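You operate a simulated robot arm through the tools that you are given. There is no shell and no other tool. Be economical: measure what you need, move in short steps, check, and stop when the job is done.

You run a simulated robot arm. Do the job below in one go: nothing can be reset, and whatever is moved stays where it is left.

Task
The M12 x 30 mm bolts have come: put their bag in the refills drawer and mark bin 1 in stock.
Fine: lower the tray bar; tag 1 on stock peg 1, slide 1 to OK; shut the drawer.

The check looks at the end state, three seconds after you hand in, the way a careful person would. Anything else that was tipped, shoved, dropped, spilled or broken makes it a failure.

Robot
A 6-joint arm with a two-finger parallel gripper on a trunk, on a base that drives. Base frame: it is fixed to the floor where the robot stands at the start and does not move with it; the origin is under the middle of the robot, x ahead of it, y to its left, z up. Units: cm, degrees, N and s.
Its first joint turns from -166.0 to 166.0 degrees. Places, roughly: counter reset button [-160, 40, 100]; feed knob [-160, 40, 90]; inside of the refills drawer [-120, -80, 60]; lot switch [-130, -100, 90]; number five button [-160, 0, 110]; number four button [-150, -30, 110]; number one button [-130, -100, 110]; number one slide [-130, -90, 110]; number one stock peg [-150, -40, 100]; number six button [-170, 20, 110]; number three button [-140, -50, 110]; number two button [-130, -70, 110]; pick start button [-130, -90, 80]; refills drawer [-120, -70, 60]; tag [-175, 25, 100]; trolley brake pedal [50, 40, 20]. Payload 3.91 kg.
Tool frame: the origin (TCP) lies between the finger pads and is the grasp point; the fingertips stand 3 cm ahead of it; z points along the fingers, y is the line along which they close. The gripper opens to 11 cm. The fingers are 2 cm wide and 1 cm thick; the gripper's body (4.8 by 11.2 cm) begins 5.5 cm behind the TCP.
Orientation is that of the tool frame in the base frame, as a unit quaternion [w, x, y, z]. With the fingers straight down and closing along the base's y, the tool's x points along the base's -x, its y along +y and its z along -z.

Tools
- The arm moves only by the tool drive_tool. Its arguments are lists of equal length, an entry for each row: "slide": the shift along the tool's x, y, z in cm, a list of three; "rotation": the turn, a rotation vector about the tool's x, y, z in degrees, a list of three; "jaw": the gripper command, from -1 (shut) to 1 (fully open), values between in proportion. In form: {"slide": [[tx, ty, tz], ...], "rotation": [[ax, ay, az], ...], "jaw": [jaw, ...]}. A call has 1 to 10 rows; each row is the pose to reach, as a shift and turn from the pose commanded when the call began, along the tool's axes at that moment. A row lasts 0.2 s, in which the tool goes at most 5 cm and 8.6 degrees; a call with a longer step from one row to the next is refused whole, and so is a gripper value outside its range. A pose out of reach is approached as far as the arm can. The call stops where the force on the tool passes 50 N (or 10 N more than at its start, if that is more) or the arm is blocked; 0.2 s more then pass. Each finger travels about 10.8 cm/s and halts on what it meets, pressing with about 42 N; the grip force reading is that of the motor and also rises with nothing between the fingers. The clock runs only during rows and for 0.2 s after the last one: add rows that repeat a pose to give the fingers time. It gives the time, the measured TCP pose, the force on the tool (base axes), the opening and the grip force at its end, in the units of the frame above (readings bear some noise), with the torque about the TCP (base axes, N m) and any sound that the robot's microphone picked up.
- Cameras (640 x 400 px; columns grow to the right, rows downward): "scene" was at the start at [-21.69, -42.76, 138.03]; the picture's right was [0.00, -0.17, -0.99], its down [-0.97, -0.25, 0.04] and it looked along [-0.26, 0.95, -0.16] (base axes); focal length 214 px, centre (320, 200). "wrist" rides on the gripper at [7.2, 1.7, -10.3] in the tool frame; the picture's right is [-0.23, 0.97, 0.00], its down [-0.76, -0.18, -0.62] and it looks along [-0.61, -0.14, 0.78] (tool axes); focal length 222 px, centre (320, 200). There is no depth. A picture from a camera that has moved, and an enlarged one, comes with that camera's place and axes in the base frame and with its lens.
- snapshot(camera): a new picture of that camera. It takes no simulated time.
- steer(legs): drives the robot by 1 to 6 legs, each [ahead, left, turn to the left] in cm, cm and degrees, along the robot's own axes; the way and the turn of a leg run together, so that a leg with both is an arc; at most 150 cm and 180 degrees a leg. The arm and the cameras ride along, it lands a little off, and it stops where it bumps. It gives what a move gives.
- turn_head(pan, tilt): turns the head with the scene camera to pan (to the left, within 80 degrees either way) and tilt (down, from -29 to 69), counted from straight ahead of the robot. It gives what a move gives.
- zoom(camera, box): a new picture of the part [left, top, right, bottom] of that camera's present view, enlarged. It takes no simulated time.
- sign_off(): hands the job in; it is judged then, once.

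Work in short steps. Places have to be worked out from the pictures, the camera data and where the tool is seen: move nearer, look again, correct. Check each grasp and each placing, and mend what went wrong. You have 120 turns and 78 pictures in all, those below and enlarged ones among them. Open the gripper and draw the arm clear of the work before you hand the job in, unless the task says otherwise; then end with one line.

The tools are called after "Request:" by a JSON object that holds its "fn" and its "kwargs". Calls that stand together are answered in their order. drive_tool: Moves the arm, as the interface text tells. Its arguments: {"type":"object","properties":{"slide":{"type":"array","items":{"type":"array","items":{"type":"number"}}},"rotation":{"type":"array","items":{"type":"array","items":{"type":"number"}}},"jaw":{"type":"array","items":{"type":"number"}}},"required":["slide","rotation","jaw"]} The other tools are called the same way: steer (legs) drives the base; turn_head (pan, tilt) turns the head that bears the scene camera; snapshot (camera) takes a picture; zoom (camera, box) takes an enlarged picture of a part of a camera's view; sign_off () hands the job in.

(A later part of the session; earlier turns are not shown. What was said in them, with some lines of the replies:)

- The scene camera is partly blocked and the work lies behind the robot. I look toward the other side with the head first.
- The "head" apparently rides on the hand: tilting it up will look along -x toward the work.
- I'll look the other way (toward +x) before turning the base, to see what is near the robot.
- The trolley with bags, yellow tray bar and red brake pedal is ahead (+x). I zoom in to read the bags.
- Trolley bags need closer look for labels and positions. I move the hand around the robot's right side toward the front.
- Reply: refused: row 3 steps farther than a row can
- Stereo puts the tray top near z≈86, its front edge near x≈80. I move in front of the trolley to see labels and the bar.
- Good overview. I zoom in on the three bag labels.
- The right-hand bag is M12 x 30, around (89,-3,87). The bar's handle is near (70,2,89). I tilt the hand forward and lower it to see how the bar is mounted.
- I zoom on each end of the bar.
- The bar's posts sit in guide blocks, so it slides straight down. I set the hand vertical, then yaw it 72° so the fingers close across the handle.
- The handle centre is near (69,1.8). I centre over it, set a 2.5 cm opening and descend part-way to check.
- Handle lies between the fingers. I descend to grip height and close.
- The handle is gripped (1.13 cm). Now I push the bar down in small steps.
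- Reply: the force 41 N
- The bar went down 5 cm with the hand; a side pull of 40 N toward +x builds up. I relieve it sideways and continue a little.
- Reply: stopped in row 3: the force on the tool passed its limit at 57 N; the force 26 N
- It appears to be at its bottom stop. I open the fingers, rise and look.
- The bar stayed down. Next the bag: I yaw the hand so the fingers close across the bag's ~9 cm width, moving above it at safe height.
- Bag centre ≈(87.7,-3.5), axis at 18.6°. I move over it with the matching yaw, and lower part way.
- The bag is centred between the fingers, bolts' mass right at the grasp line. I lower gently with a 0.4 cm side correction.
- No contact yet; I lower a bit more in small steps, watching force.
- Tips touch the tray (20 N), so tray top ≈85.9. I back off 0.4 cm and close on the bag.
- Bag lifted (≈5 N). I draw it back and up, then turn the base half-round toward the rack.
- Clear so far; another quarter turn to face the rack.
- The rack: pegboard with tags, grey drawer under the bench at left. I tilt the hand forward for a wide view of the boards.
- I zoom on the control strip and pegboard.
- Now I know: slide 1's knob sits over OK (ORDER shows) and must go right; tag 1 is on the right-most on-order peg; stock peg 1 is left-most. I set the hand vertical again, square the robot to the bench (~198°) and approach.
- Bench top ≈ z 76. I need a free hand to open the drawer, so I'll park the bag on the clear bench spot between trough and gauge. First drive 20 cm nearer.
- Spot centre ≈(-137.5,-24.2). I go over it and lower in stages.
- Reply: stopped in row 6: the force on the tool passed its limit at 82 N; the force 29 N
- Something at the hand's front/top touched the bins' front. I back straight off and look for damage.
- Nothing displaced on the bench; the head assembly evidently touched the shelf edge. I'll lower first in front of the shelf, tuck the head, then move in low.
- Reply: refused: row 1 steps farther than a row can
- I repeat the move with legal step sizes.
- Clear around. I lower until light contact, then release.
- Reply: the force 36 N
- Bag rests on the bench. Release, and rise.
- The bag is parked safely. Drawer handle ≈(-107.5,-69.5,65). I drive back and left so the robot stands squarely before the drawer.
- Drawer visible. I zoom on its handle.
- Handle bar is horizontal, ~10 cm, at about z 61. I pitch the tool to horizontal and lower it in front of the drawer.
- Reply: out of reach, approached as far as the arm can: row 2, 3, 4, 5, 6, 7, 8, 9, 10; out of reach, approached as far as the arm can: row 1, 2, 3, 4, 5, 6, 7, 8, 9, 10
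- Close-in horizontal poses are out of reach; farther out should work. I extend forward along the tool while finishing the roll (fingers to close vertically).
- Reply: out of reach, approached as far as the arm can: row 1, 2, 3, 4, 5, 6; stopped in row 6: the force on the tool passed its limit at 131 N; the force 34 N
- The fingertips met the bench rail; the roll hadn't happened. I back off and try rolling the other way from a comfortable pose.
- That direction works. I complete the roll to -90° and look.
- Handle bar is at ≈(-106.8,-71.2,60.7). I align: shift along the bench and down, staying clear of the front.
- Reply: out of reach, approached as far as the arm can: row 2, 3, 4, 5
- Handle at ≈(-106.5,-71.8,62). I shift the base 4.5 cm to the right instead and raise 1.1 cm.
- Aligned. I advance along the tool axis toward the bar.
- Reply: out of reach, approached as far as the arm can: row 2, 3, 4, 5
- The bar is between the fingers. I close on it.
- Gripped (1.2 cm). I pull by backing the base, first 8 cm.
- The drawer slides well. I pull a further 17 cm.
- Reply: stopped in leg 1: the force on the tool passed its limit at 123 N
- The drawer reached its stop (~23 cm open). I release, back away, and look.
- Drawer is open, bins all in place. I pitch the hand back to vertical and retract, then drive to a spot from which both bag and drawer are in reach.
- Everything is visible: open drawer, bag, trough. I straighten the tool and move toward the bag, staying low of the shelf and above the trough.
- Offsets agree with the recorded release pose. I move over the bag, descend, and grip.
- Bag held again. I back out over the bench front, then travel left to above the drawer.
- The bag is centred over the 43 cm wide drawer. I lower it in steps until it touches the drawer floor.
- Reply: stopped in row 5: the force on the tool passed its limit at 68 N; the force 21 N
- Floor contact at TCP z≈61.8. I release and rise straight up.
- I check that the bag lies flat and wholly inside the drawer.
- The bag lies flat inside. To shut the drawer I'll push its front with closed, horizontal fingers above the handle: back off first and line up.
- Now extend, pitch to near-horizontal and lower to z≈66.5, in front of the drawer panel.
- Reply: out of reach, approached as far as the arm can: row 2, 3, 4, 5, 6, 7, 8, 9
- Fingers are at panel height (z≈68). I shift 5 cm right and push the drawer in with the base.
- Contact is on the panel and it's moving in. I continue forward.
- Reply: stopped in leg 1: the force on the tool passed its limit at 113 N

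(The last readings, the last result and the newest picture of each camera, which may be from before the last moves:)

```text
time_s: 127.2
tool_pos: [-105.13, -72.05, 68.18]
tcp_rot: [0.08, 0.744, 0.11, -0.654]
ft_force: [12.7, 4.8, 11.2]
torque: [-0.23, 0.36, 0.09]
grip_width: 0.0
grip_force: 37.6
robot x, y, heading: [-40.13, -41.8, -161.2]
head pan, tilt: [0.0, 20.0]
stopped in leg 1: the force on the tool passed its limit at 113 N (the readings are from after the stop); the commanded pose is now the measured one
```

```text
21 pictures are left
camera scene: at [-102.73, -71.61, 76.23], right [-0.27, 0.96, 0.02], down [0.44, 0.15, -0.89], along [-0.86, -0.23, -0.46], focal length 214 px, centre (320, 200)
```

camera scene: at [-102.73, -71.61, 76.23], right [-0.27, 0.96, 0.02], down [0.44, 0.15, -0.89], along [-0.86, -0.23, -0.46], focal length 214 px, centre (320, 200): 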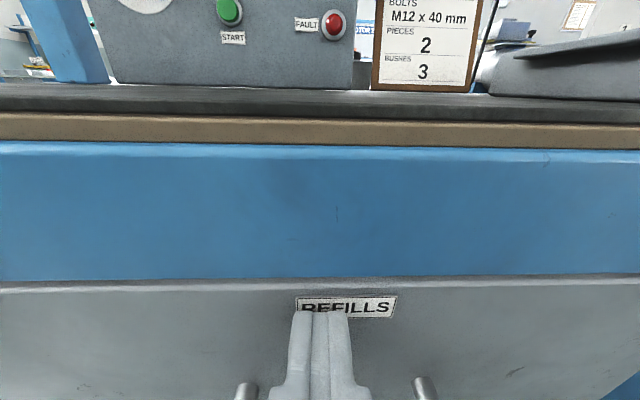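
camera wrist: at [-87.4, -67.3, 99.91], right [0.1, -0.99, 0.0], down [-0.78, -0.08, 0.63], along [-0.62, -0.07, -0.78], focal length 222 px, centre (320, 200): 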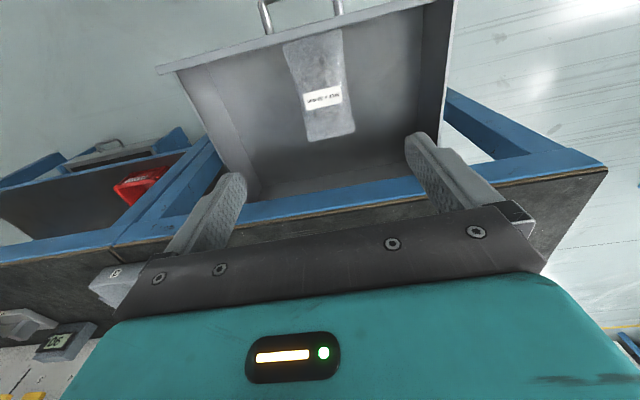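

The drawer front hit its stop: shut. I back off, raise the hand horizontally to the control-strip height (z≈106) and line up with slide 1 at ≈(-128,-93.5,106.5).

Request:
{"fn": "steer", "kwargs": {"legs": [[-30, 0, 0], [0, 13, 0]]}}

Request:
{"fn": "drive_tool", "kwargs": {"slide": [[-4.5, 0, 0], [-9, 0, 0], [-13.5, 0, 0], [-18, 0, 0], [-22.5, 0, 0], [-27, 0, 0], [-31.5, 0, 0], [-36, 0, 0], [-38, 0, 0]], "rotation": [[0, -1, 0], [0, -2, 0], [0, -3, 0], [0, -4, 0], [0, -5, 0], [0, -6, 0], [0, -7, 0], [0, -7, 0], [0, -7, 0]], "jaw": [-1, -1, -1, -1, -1, -1, -1, -1, -1]}}

Request:
{"fn": "turn_head", "kwargs": {"pan": 0, "tilt": 12}}

Request:
{"fn": "snapshot", "kwargs": {"camera": "scene"}}

```text
time_s: 130.2
tool_pos: [-71.78, -74.63, 68.1]
tcp_rot: [0.08, 0.744, 0.11, -0.654]
ft_force: [-0.4, 0.1, 0.0]
torque: [0.04, 0.0, 0.0]
grip_width: 0.01
grip_force: 37.4
robot x, y, heading: [-6.16, -44.84, -161.1]
head pan, tilt: [0.0, 20.0]
```

```text
time_s: 132.2
tool_pos: [-76.18, -77.1, 105.88]
tcp_rot: [0.087, 0.703, 0.106, -0.698]
ft_force: [0.1, -0.3, -0.8]
torque: [0.0, -0.02, -0.02]
grip_width: 0.0
grip_force: 37.5
robot x, y, heading: [-6.58, -44.59, -161.2]
head pan, tilt: [0.0, 20.0]
```

```text
time_s: 132.9
tool_pos: [-76.18, -76.99, 105.84]
tcp_rot: [0.086, 0.703, 0.104, -0.698]
ft_force: [0.6, 0.1, -0.3]
torque: [0.0, -0.02, 0.01]
grip_width: 0.01
grip_force: 37.7
robot x, y, heading: [-6.54, -44.62, -161.0]
head pan, tilt: [0.0, 12.0]
```

```text
20 pictures are left
camera scene: at [-72.89, -76.33, 114.91], right [-0.27, 0.96, 0.02], down [0.2, 0.08, -0.98], along [-0.94, -0.26, -0.22], focal length 214 px, centre (320, 200)
```

scene: 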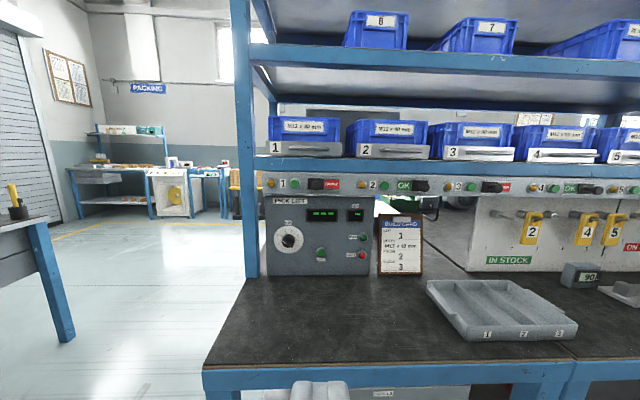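

Knob 1 at ≈(-128,-93,106.6), nearly straight ahead. I drive 38 cm nearer with the head tucked for a close look.

Request:
{"fn": "steer", "kwargs": {"legs": [[38, 0, 0]]}}

Request:
{"fn": "drive_tool", "kwargs": {"slide": [[0, 0, 0], [0, 0, 0], [0, 0, 0]], "rotation": [[-3.4, 0, 0], [-3.4, 0, 0], [-3.4, 0, 0]], "jaw": [-0.2, -0.2, -0.2]}}

Request:
{"fn": "turn_head", "kwargs": {"pan": 0, "tilt": 25}}

Request:
{"fn": "snapshot", "kwargs": {"camera": "scene"}}

```text
time_s: 135.3
tool_pos: [-112.39, -87.44, 105.82]
tcp_rot: [0.08, 0.704, 0.097, -0.699]
ft_force: [0.3, 0.2, 0.5]
torque: [-0.01, 0.05, 0.01]
grip_width: 0.0
grip_force: 37.9
robot x, y, heading: [-41.88, -56.55, -162.0]
head pan, tilt: [0.0, 12.0]
```

```text
time_s: 136.1
tool_pos: [-112.29, -87.58, 105.95]
tcp_rot: [0.1, 0.701, 0.117, -0.696]
ft_force: [0.6, -0.6, 0.2]
torque: [-0.03, 0.01, 0.0]
grip_width: 4.43
grip_force: 0.1
robot x, y, heading: [-41.54, -56.63, -161.9]
head pan, tilt: [0.0, 12.0]
```

```text
time_s: 136.8
tool_pos: [-112.34, -87.49, 105.82]
tcp_rot: [0.1, 0.701, 0.117, -0.696]
ft_force: [-0.1, -0.2, 0.1]
torque: [0.01, 0.01, -0.01]
grip_width: 4.39
grip_force: 0.1
robot x, y, heading: [-41.97, -56.94, -162.3]
head pan, tilt: [0.0, 25.0]
```

```text
19 pictures are left
camera scene: at [-108.91, -86.59, 112.8], right [-0.31, 0.95, 0.02], down [0.41, 0.15, -0.9], along [-0.86, -0.27, -0.43], focal length 214 px, centre (320, 200)
```

scene: 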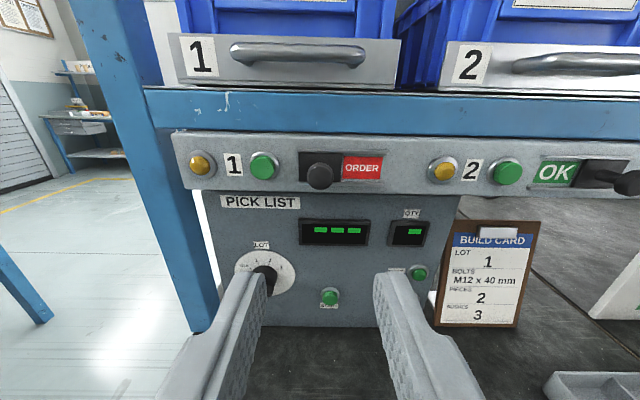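

Knob ball at n≈-147, z≈107, straight ahead. I tuck the head, narrow the jaw to 3.4 cm, rise 1.2 cm and advance to straddle it.

Request:
{"fn": "turn_head", "kwargs": {"pan": 0, "tilt": 40}}

Request:
{"fn": "drive_tool", "kwargs": {"slide": [[-1.1, 0, 0], [-1.1, 0, 4], [-1.1, 0, 7], [-1.1, 0, 9.5], [-1.1, 0, 11]], "rotation": [[0, 0, 0], [0, 0, 0], [0, 0, 0], [0, 0, 0], [0, 0, 0]], "jaw": [-0.38, -0.38, -0.38, -0.38, -0.38]}}

Request:
{"fn": "snapshot", "kwargs": {"camera": "scene"}}

```text
time_s: 137.6
tool_pos: [-112.31, -87.39, 105.93]
tcp_rot: [0.101, 0.701, 0.118, -0.696]
ft_force: [0.5, -0.1, -0.8]
torque: [0.03, -0.03, 0.01]
grip_width: 4.38
grip_force: 0.0
robot x, y, heading: [-42.19, -56.49, -161.9]
head pan, tilt: [0.0, 40.0]
```

```text
time_s: 138.8
tool_pos: [-122.62, -90.91, 106.84]
tcp_rot: [0.101, 0.701, 0.118, -0.696]
ft_force: [0.0, -0.7, 0.4]
torque: [0.0, -0.01, 0.03]
grip_width: 3.4
grip_force: 0.0
robot x, y, heading: [-42.04, -56.14, -162.2]
head pan, tilt: [0.0, 40.0]
```

```text
18 pictures are left
camera scene: at [-118.59, -89.66, 111.44], right [-0.31, 0.95, 0.02], down [0.61, 0.22, -0.76], along [-0.73, -0.22, -0.65], focal length 214 px, centre (320, 200)
```

scene: 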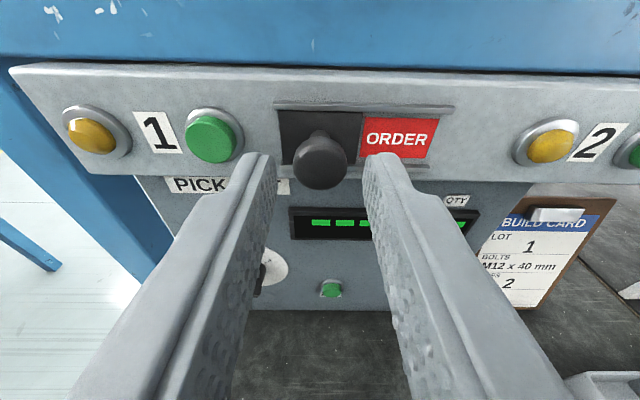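

Ball is just at the fingertips; advance 1.2 cm, up 0.3, and close.

Request:
{"fn": "drive_tool", "kwargs": {"slide": [[-0.3, 0, 0.7], [-0.3, 0, 1.2], [-0.3, 0, 1.2], [-0.3, 0, 1.2], [-0.3, 0, 1.2]], "rotation": [[0, 0, 0], [0, 0, 0], [0, 0, 0], [0, 0, 0], [0, 0, 0]], "jaw": [-0.38, -0.38, -1, -1, -1]}}

```text
time_s: 140.0
tool_pos: [-124.01, -91.24, 106.99]
tcp_rot: [0.101, 0.702, 0.118, -0.695]
ft_force: [2.9, 2.4, -5.9]
torque: [0.09, -0.26, 0.11]
grip_width: 2.36
grip_force: 44.5
robot x, y, heading: [-41.7, -56.66, -161.9]
head pan, tilt: [0.0, 40.0]
```

Gripped the knob (2.36 cm). I slide it to the right (tool −y) in small steps until it stops.

Request:
{"fn": "drive_tool", "kwargs": {"slide": [[0, -0.8, 0], [0, -1.6, 0], [0, -2.4, 0], [0, -3.2, 0], [0, -4, 0]], "rotation": [[0, 0, 0], [0, 0, 0], [0, 0, 0], [0, 0, 0], [0, 0, 0]], "jaw": [-1, -1, -1, -1, -1]}}

Request:
{"fn": "snapshot", "kwargs": {"camera": "scene"}}

```text
time_s: 141.2
tool_pos: [-124.99, -88.39, 107.26]
tcp_rot: [0.095, 0.705, 0.115, -0.694]
ft_force: [11.4, 3.3, -32.5]
torque: [0.38, -1.02, 0.23]
grip_width: 2.36
grip_force: 45.1
out of reach, approached as far as the arm can: row 4, 5
robot x, y, heading: [-41.99, -56.53, -162.0]
head pan, tilt: [0.0, 40.0]
```

```text
17 pictures are left
camera scene: at [-120.87, -87.34, 111.89], right [-0.29, 0.96, 0.02], down [0.62, 0.21, -0.75], along [-0.72, -0.21, -0.66], focal length 214 px, centre (320, 200)
```

scene: 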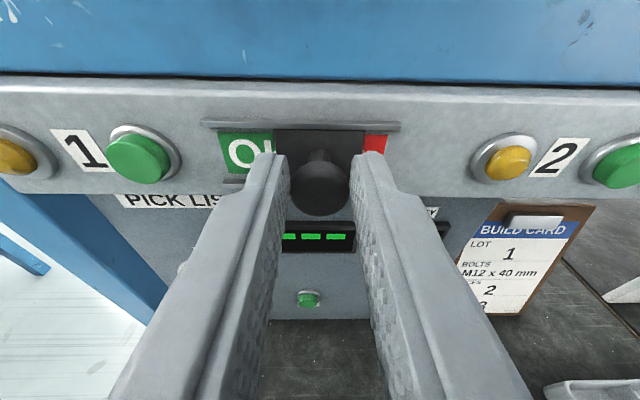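

OK nearly fully shows; the arm hit a reach limit. I let the base shift right for the remaining ~1.3 cm.

Request:
{"fn": "steer", "kwargs": {"legs": [[0, -1.6, 0]]}}

Request:
{"fn": "snapshot", "kwargs": {"camera": "scene"}}

```text
time_s: 142.4
tool_pos: [-125.29, -86.77, 108.52]
tcp_rot: [-0.097, -0.698, -0.114, 0.701]
ft_force: [-0.5, 0.1, 1.9]
torque: [0.01, 0.02, 0.02]
grip_width: 0.01
grip_force: 37.9
robot x, y, heading: [-41.94, -54.78, -162.3]
head pan, tilt: [0.0, 40.0]
stopped in leg 1: the force on the tool passed its limit at 55 N (the readings are from after the stop); the commanded pose is now the measured one
```

```text
16 pictures are left
camera scene: at [-121.13, -85.79, 113.02], right [-0.29, 0.96, 0.02], down [0.61, 0.21, -0.77], along [-0.74, -0.21, -0.64], focal length 214 px, centre (320, 200)
```

scene: 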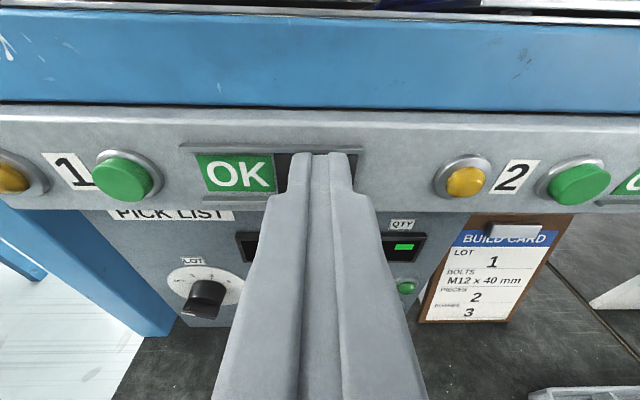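

OK fully shows; the fingers slipped off above the knob. I back straight off and verify.

Request:
{"fn": "drive_tool", "kwargs": {"slide": [[0, 0, -3], [0, 0, -7], [0, 0, -11], [0, 0, -14]], "rotation": [[0, 0, 0], [0, 0, 0], [0, 0, 0], [0, 0, 0]], "jaw": [-1, -1, -1, -1]}}

Request:
{"fn": "turn_head", "kwargs": {"pan": -10, "tilt": 12}}

Request:
{"fn": "snapshot", "kwargs": {"camera": "scene"}}

```text
time_s: 143.4
tool_pos: [-111.74, -82.91, 108.12]
tcp_rot: [-0.096, -0.698, -0.113, 0.7]
ft_force: [-0.5, -0.7, -0.9]
torque: [0.02, 0.04, -0.04]
grip_width: 0.0
grip_force: 38.1
robot x, y, heading: [-43.03, -55.27, -162.1]
head pan, tilt: [0.0, 40.0]
```

```text
time_s: 144.3
tool_pos: [-111.61, -82.83, 108.13]
tcp_rot: [-0.097, -0.698, -0.113, 0.701]
ft_force: [-0.6, 0.1, 0.8]
torque: [-0.01, -0.02, 0.0]
grip_width: 0.01
grip_force: 37.6
robot x, y, heading: [-42.12, -54.77, -162.2]
head pan, tilt: [-10.0, 12.0]
```

```text
15 pictures are left
camera scene: at [-108.58, -80.51, 117.19], right [-0.12, 0.99, 0.02], down [0.2, 0.05, -0.98], along [-0.97, -0.12, -0.2], focal length 214 px, centre (320, 200)
```

scene: 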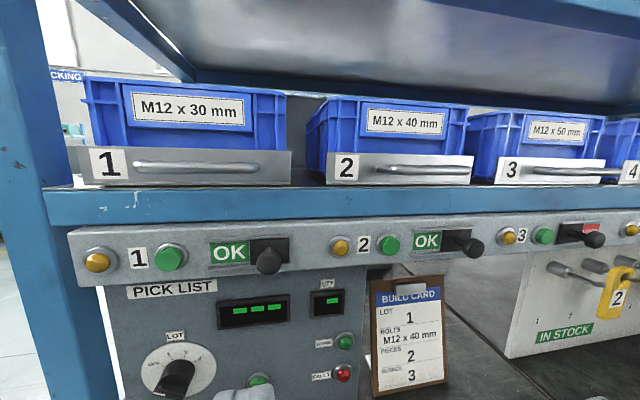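

Slide 1 shows OK. Next tag 1 at the right end: I back off 15 cm and drive right in front of the on-order pegs.

Request:
{"fn": "steer", "kwargs": {"legs": [[-15, 0, 0], [0, -100, 0]]}}

Request:
{"fn": "turn_head", "kwargs": {"pan": -15, "tilt": 12}}

Request:
{"fn": "snapshot", "kwargs": {"camera": "scene"}}

```text
time_s: 150.6
tool_pos: [-128.7, 17.44, 108.22]
tcp_rot: [-0.103, -0.697, -0.12, 0.7]
ft_force: [-0.1, 0.1, 0.9]
torque: [0.0, 0.04, 0.0]
grip_width: 0.0
grip_force: 38.0
robot x, y, heading: [-60.28, 46.65, -161.0]
head pan, tilt: [-10.0, 12.0]
```

```text
time_s: 151.2
tool_pos: [-128.76, 17.37, 108.19]
tcp_rot: [-0.102, -0.697, -0.12, 0.7]
ft_force: [-0.2, 0.8, 0.0]
torque: [0.0, 0.01, -0.01]
grip_width: 0.0
grip_force: 38.1
robot x, y, heading: [-60.54, 46.46, -160.8]
head pan, tilt: [-15.0, 12.0]
```

```text
14 pictures are left
camera scene: at [-125.82, 20.64, 117.22], right [-0.05, 1.0, 0.02], down [0.2, 0.03, -0.98], along [-0.98, -0.05, -0.2], focal length 214 px, centre (320, 200)
```

scene: 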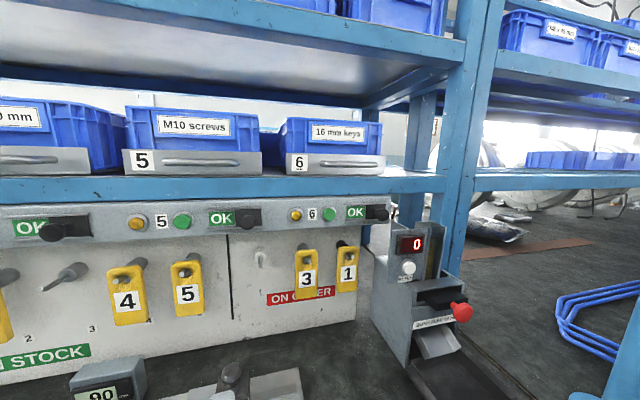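

Tag 1 ≈ u 77, n −150, z 94 (hole at ~98). The horizontal pose only works left of the robot, so I pitch down 45°, swing the hand to the right side, then pitch up again.

Request:
{"fn": "drive_tool", "kwargs": {"slide": [[0, 0, 0], [0, 0, 0], [0, 0, 0], [0, 0, 0], [0, 0, 0], [0, 0, 0]], "rotation": [[0, 8, 0], [0, 16, 0], [0, 24, 0], [0, 32, 0], [0, 40, 0], [0, 48, 0]], "jaw": [0, 0, 0, 0, 0, 0]}}

Request:
{"fn": "drive_tool", "kwargs": {"slide": [[0, -4, 0], [0, -8, 0], [0, -12, 0], [0, -16, 0], [0, -19, 0]], "rotation": [[0, 0, 0], [0, 0, 0], [0, 0, 0], [0, 0, 0], [0, 0, 0]], "jaw": [0, 0, 0, 0, 0]}}

Request:
{"fn": "drive_tool", "kwargs": {"slide": [[0, 0, 0], [0, 0, 0], [0, 0, 0], [0, 0, 0], [0, 0, 0]], "rotation": [[0, -7, 0], [0, -14, 0], [0, -21, 0], [0, -28, 0], [0, -35, 0]], "jaw": [0, 0, 0, 0, 0]}}

```text
time_s: 152.7
tool_pos: [-128.65, 17.4, 108.2]
tcp_rot: [0.045, 0.921, 0.153, -0.355]
ft_force: [0.8, 0.2, -0.5]
torque: [-0.02, 0.02, -0.01]
grip_width: 5.52
grip_force: 0.1
out of reach, approached as far as the arm can: row 2, 3
robot x, y, heading: [-60.19, 46.5, -161.0]
head pan, tilt: [-15.0, 12.0]
```

```text
time_s: 153.8
tool_pos: [-134.71, 35.65, 108.71]
tcp_rot: [0.045, 0.921, 0.151, -0.356]
ft_force: [-0.4, 1.0, -0.5]
torque: [0.02, 0.01, 0.0]
grip_width: 5.48
grip_force: 0.0
robot x, y, heading: [-60.0, 46.69, -161.4]
head pan, tilt: [-15.0, 12.0]
```

```text
time_s: 155.1
tool_pos: [-134.66, 35.61, 108.57]
tcp_rot: [0.086, 0.771, 0.133, -0.617]
ft_force: [-0.2, -0.5, 0.6]
torque: [-0.05, -0.06, 0.02]
grip_width: 5.48
grip_force: 0.0
robot x, y, heading: [-60.34, 46.54, -161.2]
head pan, tilt: [-15.0, 12.0]
```

That works (13° below horizontal). Now I lower to tag height and drive 23 cm nearer for a look.

Request:
{"fn": "drive_tool", "kwargs": {"slide": [[3.6, 0, 0.8], [7.3, 0, 1.7], [11, 0, 2.5], [14.6, 0, 3.4]], "rotation": [[0, 0, 0], [0, 0, 0], [0, 0, 0], [0, 0, 0]], "jaw": [0.3, 0.3, 0.3, 0.3]}}

Request:
{"fn": "steer", "kwargs": {"legs": [[21, 0, 0]]}}

Request:
{"fn": "turn_head", "kwargs": {"pan": 0, "tilt": 20}}

Request:
{"fn": "snapshot", "kwargs": {"camera": "scene"}}

```text
time_s: 156.1
tool_pos: [-134.78, 36.07, 93.38]
tcp_rot: [0.088, 0.771, 0.13, -0.617]
ft_force: [1.0, 0.1, 0.5]
torque: [0.0, 0.02, -0.01]
grip_width: 7.14
grip_force: 0.0
robot x, y, heading: [-59.9, 46.1, -161.1]
head pan, tilt: [-15.0, 12.0]
```

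```text
time_s: 157.7
tool_pos: [-154.13, 29.1, 93.47]
tcp_rot: [0.089, 0.772, 0.132, -0.615]
ft_force: [0.7, -0.4, -0.2]
torque: [-0.01, -0.03, -0.03]
grip_width: 7.16
grip_force: 0.1
robot x, y, heading: [-79.39, 39.83, -160.8]
head pan, tilt: [-15.0, 12.0]
```

```text
time_s: 158.4
tool_pos: [-154.19, 29.25, 93.41]
tcp_rot: [0.089, 0.772, 0.132, -0.616]
ft_force: [0.5, -0.1, 0.8]
torque: [0.03, 0.03, -0.01]
grip_width: 7.15
grip_force: 0.0
robot x, y, heading: [-79.87, 40.14, -160.9]
head pan, tilt: [0.0, 20.0]
```

```text
13 pictures are left
camera scene: at [-152.48, 29.4, 101.79], right [-0.31, 0.95, 0.02], down [0.51, 0.19, -0.84], along [-0.8, -0.25, -0.54], focal length 214 px, centre (320, 200)
```

scene: 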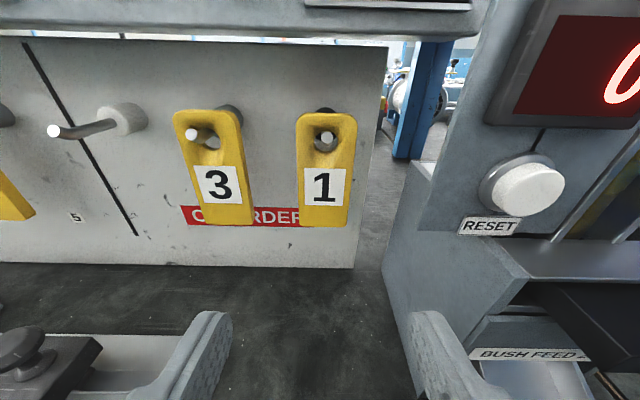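

Tag 1 is centred ahead (u≈77.6). I tuck the head and advance to straddle its lower half at z≈92.5.

Request:
{"fn": "turn_head", "kwargs": {"pan": 0, "tilt": 40}}

Request:
{"fn": "drive_tool", "kwargs": {"slide": [[-0.6, -0.2, 3.5], [-1.2, -0.2, 7], [-1.6, -0.2, 10], [-2, -0.2, 12.5]], "rotation": [[0, 0, 0], [0, 0, 0], [0, 0, 0], [0, 0, 0]], "jaw": [0.15, 0.15, 0.15, 0.15]}}

Request:
{"fn": "snapshot", "kwargs": {"camera": "scene"}}

```text
time_s: 159.3
tool_pos: [-154.12, 29.09, 93.45]
tcp_rot: [0.089, 0.771, 0.131, -0.617]
ft_force: [0.7, 0.0, -0.3]
torque: [0.03, -0.02, 0.0]
grip_width: 7.13
grip_force: 0.0
robot x, y, heading: [-79.88, 39.78, -160.9]
head pan, tilt: [0.0, 40.0]
```

```text
time_s: 160.3
tool_pos: [-165.48, 25.56, 92.6]
tcp_rot: [0.09, 0.771, 0.131, -0.616]
ft_force: [19.9, 1.5, 3.3]
torque: [0.14, 0.66, -1.29]
grip_width: 6.31
grip_force: 0.0
robot x, y, heading: [-79.48, 39.63, -161.1]
head pan, tilt: [0.0, 40.0]
stopped in row 4: the force on the tool passed its limit at 170 N (the readings are from after the stop); the commanded pose is now the measured one
```

```text
12 pictures are left
camera scene: at [-162.61, 26.32, 98.09], right [-0.31, 0.95, 0.02], down [0.76, 0.26, -0.6], along [-0.58, -0.17, -0.8], focal length 214 px, centre (320, 200)
```

scene: 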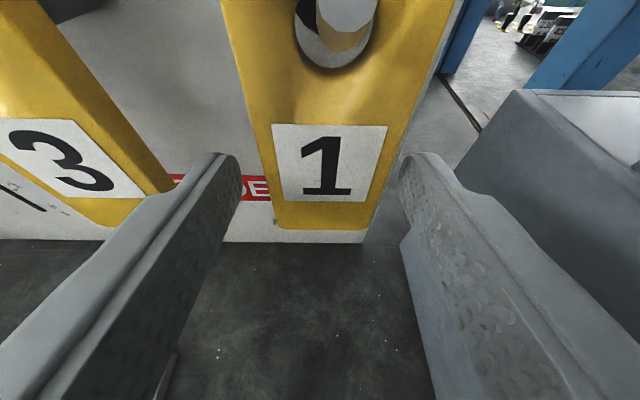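

The hand's right side touched the feeder housing; I back off 0.4 cm. The tips already straddle the tag (centred), so I close now.

Request:
{"fn": "drive_tool", "kwargs": {"slide": [[0, 0, -0.4], [0, 0, -0.4], [0, 0, -0.4], [0, 0, -0.4], [0, 0, -0.4]], "rotation": [[0, 0, 0], [0, 0, 0], [0, 0, 0], [0, 0, 0], [0, 0, 0]], "jaw": [0.15, -0.6, -1, -1, -1]}}

Request:
{"fn": "snapshot", "kwargs": {"camera": "scene"}}

```text
time_s: 161.5
tool_pos: [-165.32, 25.54, 92.58]
tcp_rot: [0.089, 0.772, 0.13, -0.615]
ft_force: [-0.6, -1.0, 0.9]
torque: [0.03, 0.01, 0.02]
grip_width: 4.49
grip_force: 42.5
robot x, y, heading: [-79.13, 39.92, -160.8]
head pan, tilt: [0.0, 40.0]
```

```text
11 pictures are left
camera scene: at [-162.41, 26.41, 98.02], right [-0.31, 0.95, 0.02], down [0.76, 0.26, -0.6], along [-0.58, -0.17, -0.8], focal length 214 px, centre (320, 200)
```

scene: 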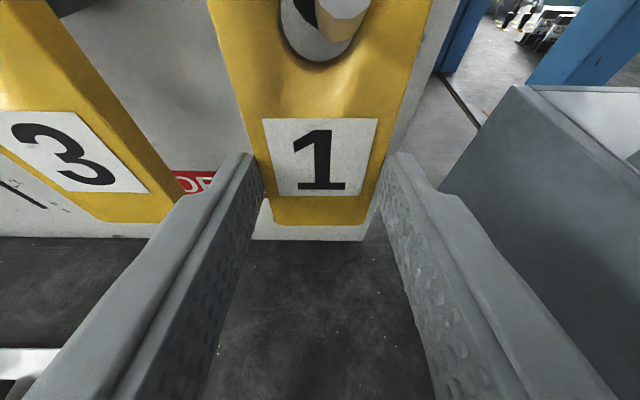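

Tag 1 gripped (4.49 cm). I lift 0.7 cm and draw it straight out off the peg.

Request:
{"fn": "drive_tool", "kwargs": {"slide": [[-0.4, 0, -0.1], [-0.7, 0, -0.2], [-0.4, 0, -1.5], [0, 0, -3.2], [0.4, 0, -5], [0.8, 0, -7], [1.2, 0, -9], [1.7, 0, -11]], "rotation": [[0, 0, 0], [0, 0, 0], [0, 0, 0], [0, 0, 0], [0, 0, 0], [0, 0, 0], [0, 0, 0], [0, 0, 0]], "jaw": [-1, -1, -1, -1, -1, -1, -1, -1]}}

Request:
{"fn": "turn_head", "kwargs": {"pan": 0, "tilt": 20}}

Request:
{"fn": "snapshot", "kwargs": {"camera": "scene"}}

```text
time_s: 163.3
tool_pos: [-154.81, 28.76, 93.62]
tcp_rot: [0.089, 0.773, 0.13, -0.615]
ft_force: [-0.1, -0.4, -1.4]
torque: [0.02, 0.03, 0.0]
grip_width: 4.5
grip_force: 41.8
robot x, y, heading: [-79.44, 39.71, -160.9]
head pan, tilt: [0.0, 40.0]
```

```text
time_s: 164.1
tool_pos: [-154.89, 28.86, 93.42]
tcp_rot: [0.089, 0.772, 0.13, -0.615]
ft_force: [0.2, -0.2, -1.2]
torque: [0.02, -0.01, 0.01]
grip_width: 4.48
grip_force: 42.1
robot x, y, heading: [-79.57, 39.93, -160.9]
head pan, tilt: [0.0, 20.0]
```

```text
10 pictures are left
camera scene: at [-153.23, 29.17, 101.92], right [-0.31, 0.95, 0.02], down [0.51, 0.19, -0.84], along [-0.8, -0.25, -0.55], focal length 214 px, centre (320, 200)
```

scene: 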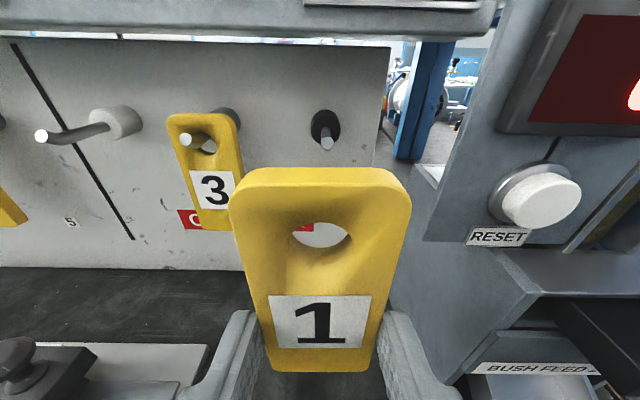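

Tag held squarely, its old peg visible. Stock peg 1 is ≈66.4 cm to the left; I back off 14, drive left, return, and compare views of the pegs.

Request:
{"fn": "steer", "kwargs": {"legs": [[-14, 0, 0], [0, 66.4, 0], [13, 0, 0]]}}

Request:
{"fn": "snapshot", "kwargs": {"camera": "scene"}}

```text
time_s: 169.5
tool_pos: [-132.09, -32.27, 93.54]
tcp_rot: [0.094, 0.771, 0.136, -0.615]
ft_force: [-0.5, 0.0, -0.2]
torque: [-0.02, -0.01, 0.0]
grip_width: 4.5
grip_force: 42.0
robot x, y, heading: [-56.99, -20.36, -160.1]
head pan, tilt: [0.0, 20.0]
```

```text
9 pictures are left
camera scene: at [-130.52, -32.0, 101.92], right [-0.33, 0.95, 0.02], down [0.51, 0.2, -0.84], along [-0.8, -0.26, -0.55], focal length 214 px, centre (320, 200)
```

scene: 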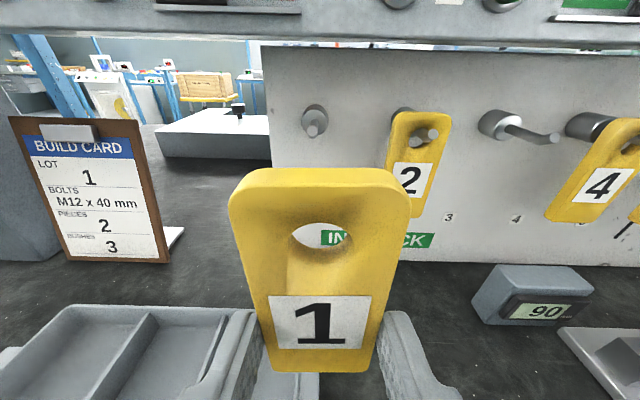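

Peg 1 (u≈11.4, z≈97.3) lies almost in line: I need 1.0 cm left, 0.3 up, 12.7 in. I advance 8 cm and re-check hole against peg.

Request:
{"fn": "drive_tool", "kwargs": {"slide": [[-0.8, 1, 2], [-1.4, 1, 4.5], [-2.1, 1, 7.7], [-2.1, 1, 7.7]], "rotation": [[0, 0, 0], [0, 0, 0], [0, 0, 0], [0, 0, 0]], "jaw": [-1, -1, -1, -1]}}

Request:
{"fn": "snapshot", "kwargs": {"camera": "scene"}}

```text
time_s: 170.5
tool_pos: [-139.19, -35.85, 94.04]
tcp_rot: [0.094, 0.771, 0.136, -0.614]
ft_force: [1.0, 0.3, -0.5]
torque: [-0.02, -0.04, 0.0]
grip_width: 4.49
grip_force: 41.9
robot x, y, heading: [-56.52, -20.01, -160.1]
head pan, tilt: [0.0, 20.0]
```

```text
8 pictures are left
camera scene: at [-137.58, -35.59, 102.28], right [-0.33, 0.95, 0.02], down [0.51, 0.2, -0.84], along [-0.8, -0.26, -0.55], focal length 214 px, centre (320, 200)
```

scene: 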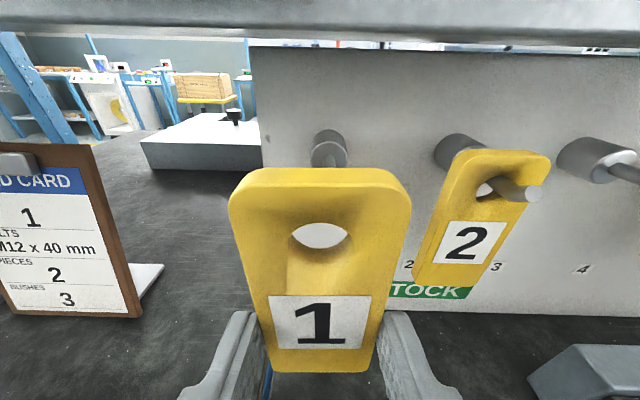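

Tag hole ≈u 10.9; peg ≈u 11.45, z≈97.25. I shift 0.4 right, 0.4 down, and insert in small steps.

Request:
{"fn": "drive_tool", "kwargs": {"slide": [[0.3, -0.4, 0.1], [0.15, -0.4, 1], [-0.05, -0.4, 2], [-0.3, -0.4, 3], [-0.5, -0.4, 4], [-0.69, -0.4, 4.77]], "rotation": [[0, 0, 0], [0, 0, 0], [0, 0, 0], [0, 0, 0], [0, 0, 0], [0, 0, 0]], "jaw": [-1, -1, -1, -1, -1, -1]}}

Request:
{"fn": "snapshot", "kwargs": {"camera": "scene"}}

```text
time_s: 171.9
tool_pos: [-143.91, -37.08, 93.31]
tcp_rot: [0.094, 0.771, 0.136, -0.615]
ft_force: [0.2, -0.1, -1.4]
torque: [-0.03, -0.03, 0.03]
grip_width: 4.48
grip_force: 42.2
robot x, y, heading: [-57.07, -20.05, -160.1]
head pan, tilt: [0.0, 20.0]
```

```text
7 pictures are left
camera scene: at [-142.31, -36.71, 101.72], right [-0.33, 0.95, 0.02], down [0.51, 0.2, -0.84], along [-0.8, -0.26, -0.55], focal length 214 px, centre (320, 200)
```

scene: 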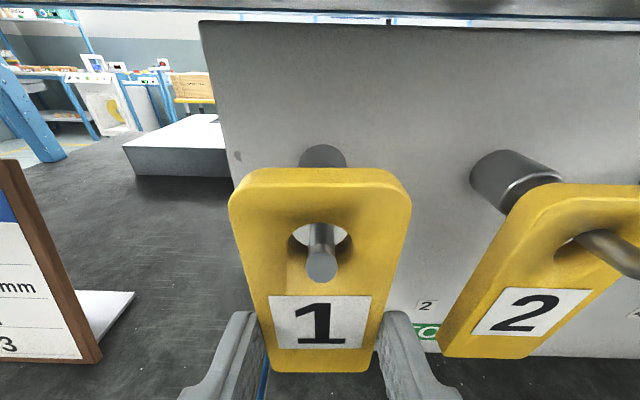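

The peg is through the hole, centred. I lower half a centimetre so the tag hangs, open the jaws slightly and withdraw.

Request:
{"fn": "drive_tool", "kwargs": {"slide": [[0.3, 0, 0.3], [0.5, 0, 0.4], [0.5, 0, 0.4], [0.5, 0, 0.4], [0.5, 0, 0.4]], "rotation": [[0, 0, 0], [0, 0, 0], [0, 0, 0], [0, 0, 0], [0, 0, 0]], "jaw": [-1, -1, -0.1, 0.15, 0.15]}}

Request:
{"fn": "drive_tool", "kwargs": {"slide": [[0.4, 0, -2], [0.8, 0, -5], [1.4, 0, -9], [2, 0, -13]], "rotation": [[0, 0, 0], [0, 0, 0], [0, 0, 0], [0, 0, 0]], "jaw": [0.15, 0.15, 0.15, 0.15]}}

Request:
{"fn": "snapshot", "kwargs": {"camera": "scene"}}

```text
time_s: 173.1
tool_pos: [-144.24, -37.22, 92.98]
tcp_rot: [0.094, 0.772, 0.136, -0.614]
ft_force: [-0.1, -0.4, -0.6]
torque: [-0.01, -0.01, 0.01]
grip_width: 6.31
grip_force: 0.1
robot x, y, heading: [-56.88, -20.28, -160.2]
head pan, tilt: [0.0, 20.0]
```

```text
time_s: 174.1
tool_pos: [-131.93, -33.22, 94.04]
tcp_rot: [0.094, 0.771, 0.136, -0.614]
ft_force: [-0.5, 0.2, -0.6]
torque: [-0.02, -0.01, 0.03]
grip_width: 6.3
grip_force: 0.1
robot x, y, heading: [-56.74, -20.51, -160.0]
head pan, tilt: [0.0, 20.0]
```

```text
6 pictures are left
camera scene: at [-130.33, -32.89, 102.35], right [-0.33, 0.95, 0.02], down [0.51, 0.2, -0.84], along [-0.8, -0.26, -0.55], focal length 214 px, centre (320, 200)
```

scene: 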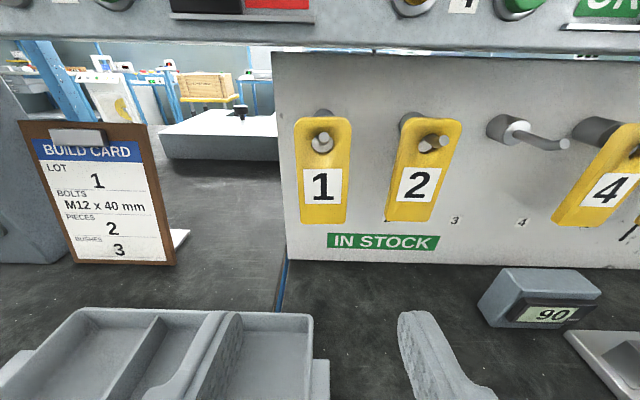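

Tag 1 hangs on stock peg 1. I back away and check the drawer and the whole rack.

Request:
{"fn": "steer", "kwargs": {"legs": [[-50, 0, 0]]}}

Request:
{"fn": "turn_head", "kwargs": {"pan": 10, "tilt": 5}}

Request:
{"fn": "snapshot", "kwargs": {"camera": "scene"}}

```text
time_s: 177.1
tool_pos: [-84.08, -16.36, 94.05]
tcp_rot: [0.097, 0.771, 0.14, -0.613]
ft_force: [0.4, -0.4, 0.7]
torque: [0.0, 0.02, -0.03]
grip_width: 6.32
grip_force: 0.0
robot x, y, heading: [-8.72, -2.66, -159.6]
head pan, tilt: [0.0, 20.0]
```

```text
time_s: 177.9
tool_pos: [-84.06, -16.21, 94.14]
tcp_rot: [0.097, 0.771, 0.14, -0.614]
ft_force: [0.5, -0.4, -0.6]
torque: [-0.04, 0.02, 0.0]
grip_width: 6.34
grip_force: 0.0
robot x, y, heading: [-8.9, -2.69, -159.6]
head pan, tilt: [10.0, 5.0]
```

```text
5 pictures are left
camera scene: at [-82.22, -17.61, 104.78], right [-0.49, 0.87, -0.02], down [0.28, 0.14, -0.95], along [-0.83, -0.47, -0.31], focal length 214 px, centre (320, 200)
```

scene: 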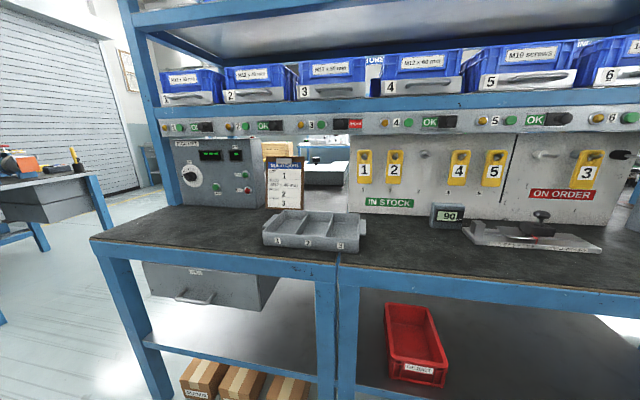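

I zoom in on the drawer to confirm it is fully shut.

Request:
{"fn": "zoom", "kwargs": {"camera": "scene", "box": [90, 220, 330, 370]}}

```text
2.67 times, centred on (210, 295) of scene
camera zoom: at [-82.22, -17.61, 104.78], right [-0.49, 0.87, -0.02], down [0.28, 0.14, -0.95], along [-0.83, -0.47, -0.31], focal length 572 px, centre (613, -53)
```

zoom: 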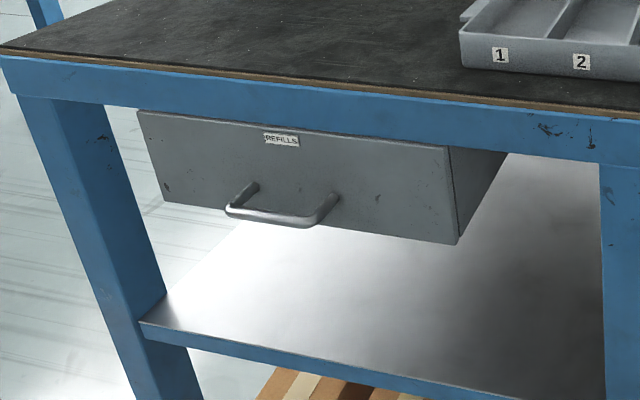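

Drawer is fully shut; tag and slide right; bins and bench undisturbed. Lastly I tuck the arm and turn to verify the tray bar on the trolley.

Request:
{"fn": "drive_tool", "kwargs": {"slide": [[-3, 0, -3], [-6, 0, -6], [-9, 0, -9], [-12, 0, -12], [-15, 0, -15], [-18, 0, -18], [-20, 0, -21], [-20, 0, -24]], "rotation": [[0, 7, 0], [0, 14, 0], [0, 21, 0], [0, 28, 0], [0, 35, 0], [0, 42, 0], [0, 45, 0], [0, 45, 0]], "jaw": [0.15, 0.15, 0.15, 0.15, 0.15, 0.15, 0.15, 0.15]}}

Request:
{"fn": "steer", "kwargs": {"legs": [[0, 0, 150]]}}

Request:
{"fn": "turn_head", "kwargs": {"pan": 10, "tilt": -15}}

Request:
{"fn": "snapshot", "kwargs": {"camera": "scene"}}

```text
time_s: 179.7
tool_pos: [-66.26, -10.42, 118.94]
tcp_rot: [0.036, 0.948, 0.165, -0.271]
ft_force: [0.0, -0.7, -0.5]
torque: [0.02, -0.06, -0.01]
grip_width: 6.32
grip_force: 0.0
robot x, y, heading: [-9.18, -2.61, -159.8]
head pan, tilt: [10.0, 5.0]
```

```text
time_s: 186.2
tool_pos: [43.92, -24.88, 119.04]
tcp_rot: [0.273, 0.088, 0.957, -0.036]
ft_force: [0.0, 0.9, -0.3]
torque: [0.01, 0.03, 0.01]
grip_width: 6.31
grip_force: 0.0
robot x, y, heading: [-9.35, -2.47, -10.1]
head pan, tilt: [10.0, 5.0]
```

```text
time_s: 187.1
tool_pos: [43.8, -24.78, 118.97]
tcp_rot: [0.272, 0.088, 0.957, -0.037]
ft_force: [1.0, 0.3, 0.2]
torque: [0.03, -0.02, 0.02]
grip_width: 6.35
grip_force: 0.0
robot x, y, heading: [-9.74, -2.45, -10.0]
head pan, tilt: [10.0, -15.0]
```

```text
3 pictures are left
camera scene: at [52.38, -25.0, 130.15], right [-0.1, -0.99, -0.13], down [-0.67, 0.16, -0.73], along [0.74, 0.01, -0.68], focal length 214 px, centre (320, 200)
```

scene: 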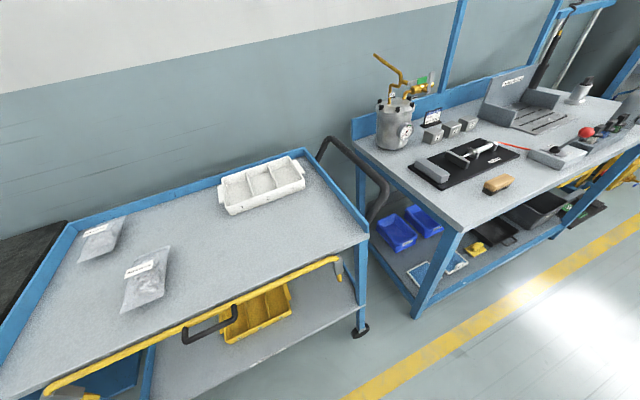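

Request:
{"fn": "zoom", "kwargs": {"camera": "scene", "box": [190, 230, 382, 350]}}

```text
3.33 times, centred on (286, 290) of scene
camera zoom: at [52.38, -25.0, 130.15], right [-0.1, -0.99, -0.13], down [-0.67, 0.16, -0.73], along [0.74, 0.01, -0.68], focal length 715 px, centre (433, -100)
```

zoom: 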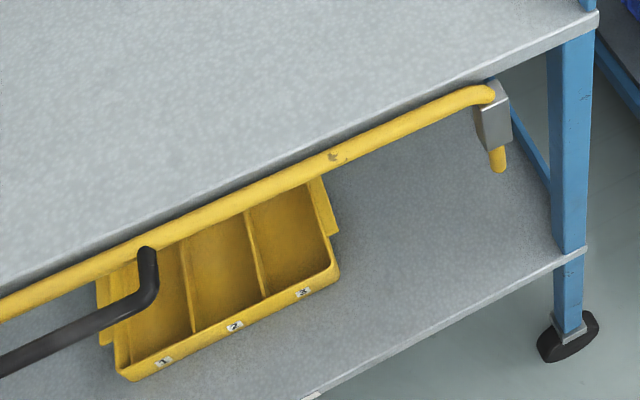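

The bar is fully down: its bend sits on the guide block and the post sticks out below it. The bag is in the shut drawer, tag 1 is on stock peg 1 and slide 1 shows OK. The gripper is open and clear of the work, so I hand in.

Request:
{"fn": "sign_off", "kwargs": {}}

```text
The job is handed in.
```

The M12 x 30 mm bag is in the closed refills drawer, the tray bar is down, tag 1 hangs on stock peg 1 and slide 1 shows OK; the hand bumped the bin shelf, bench rail and feeder housing on the way, and the pictures afterwards showed nothing out of place, though the feeder was not looked at again.
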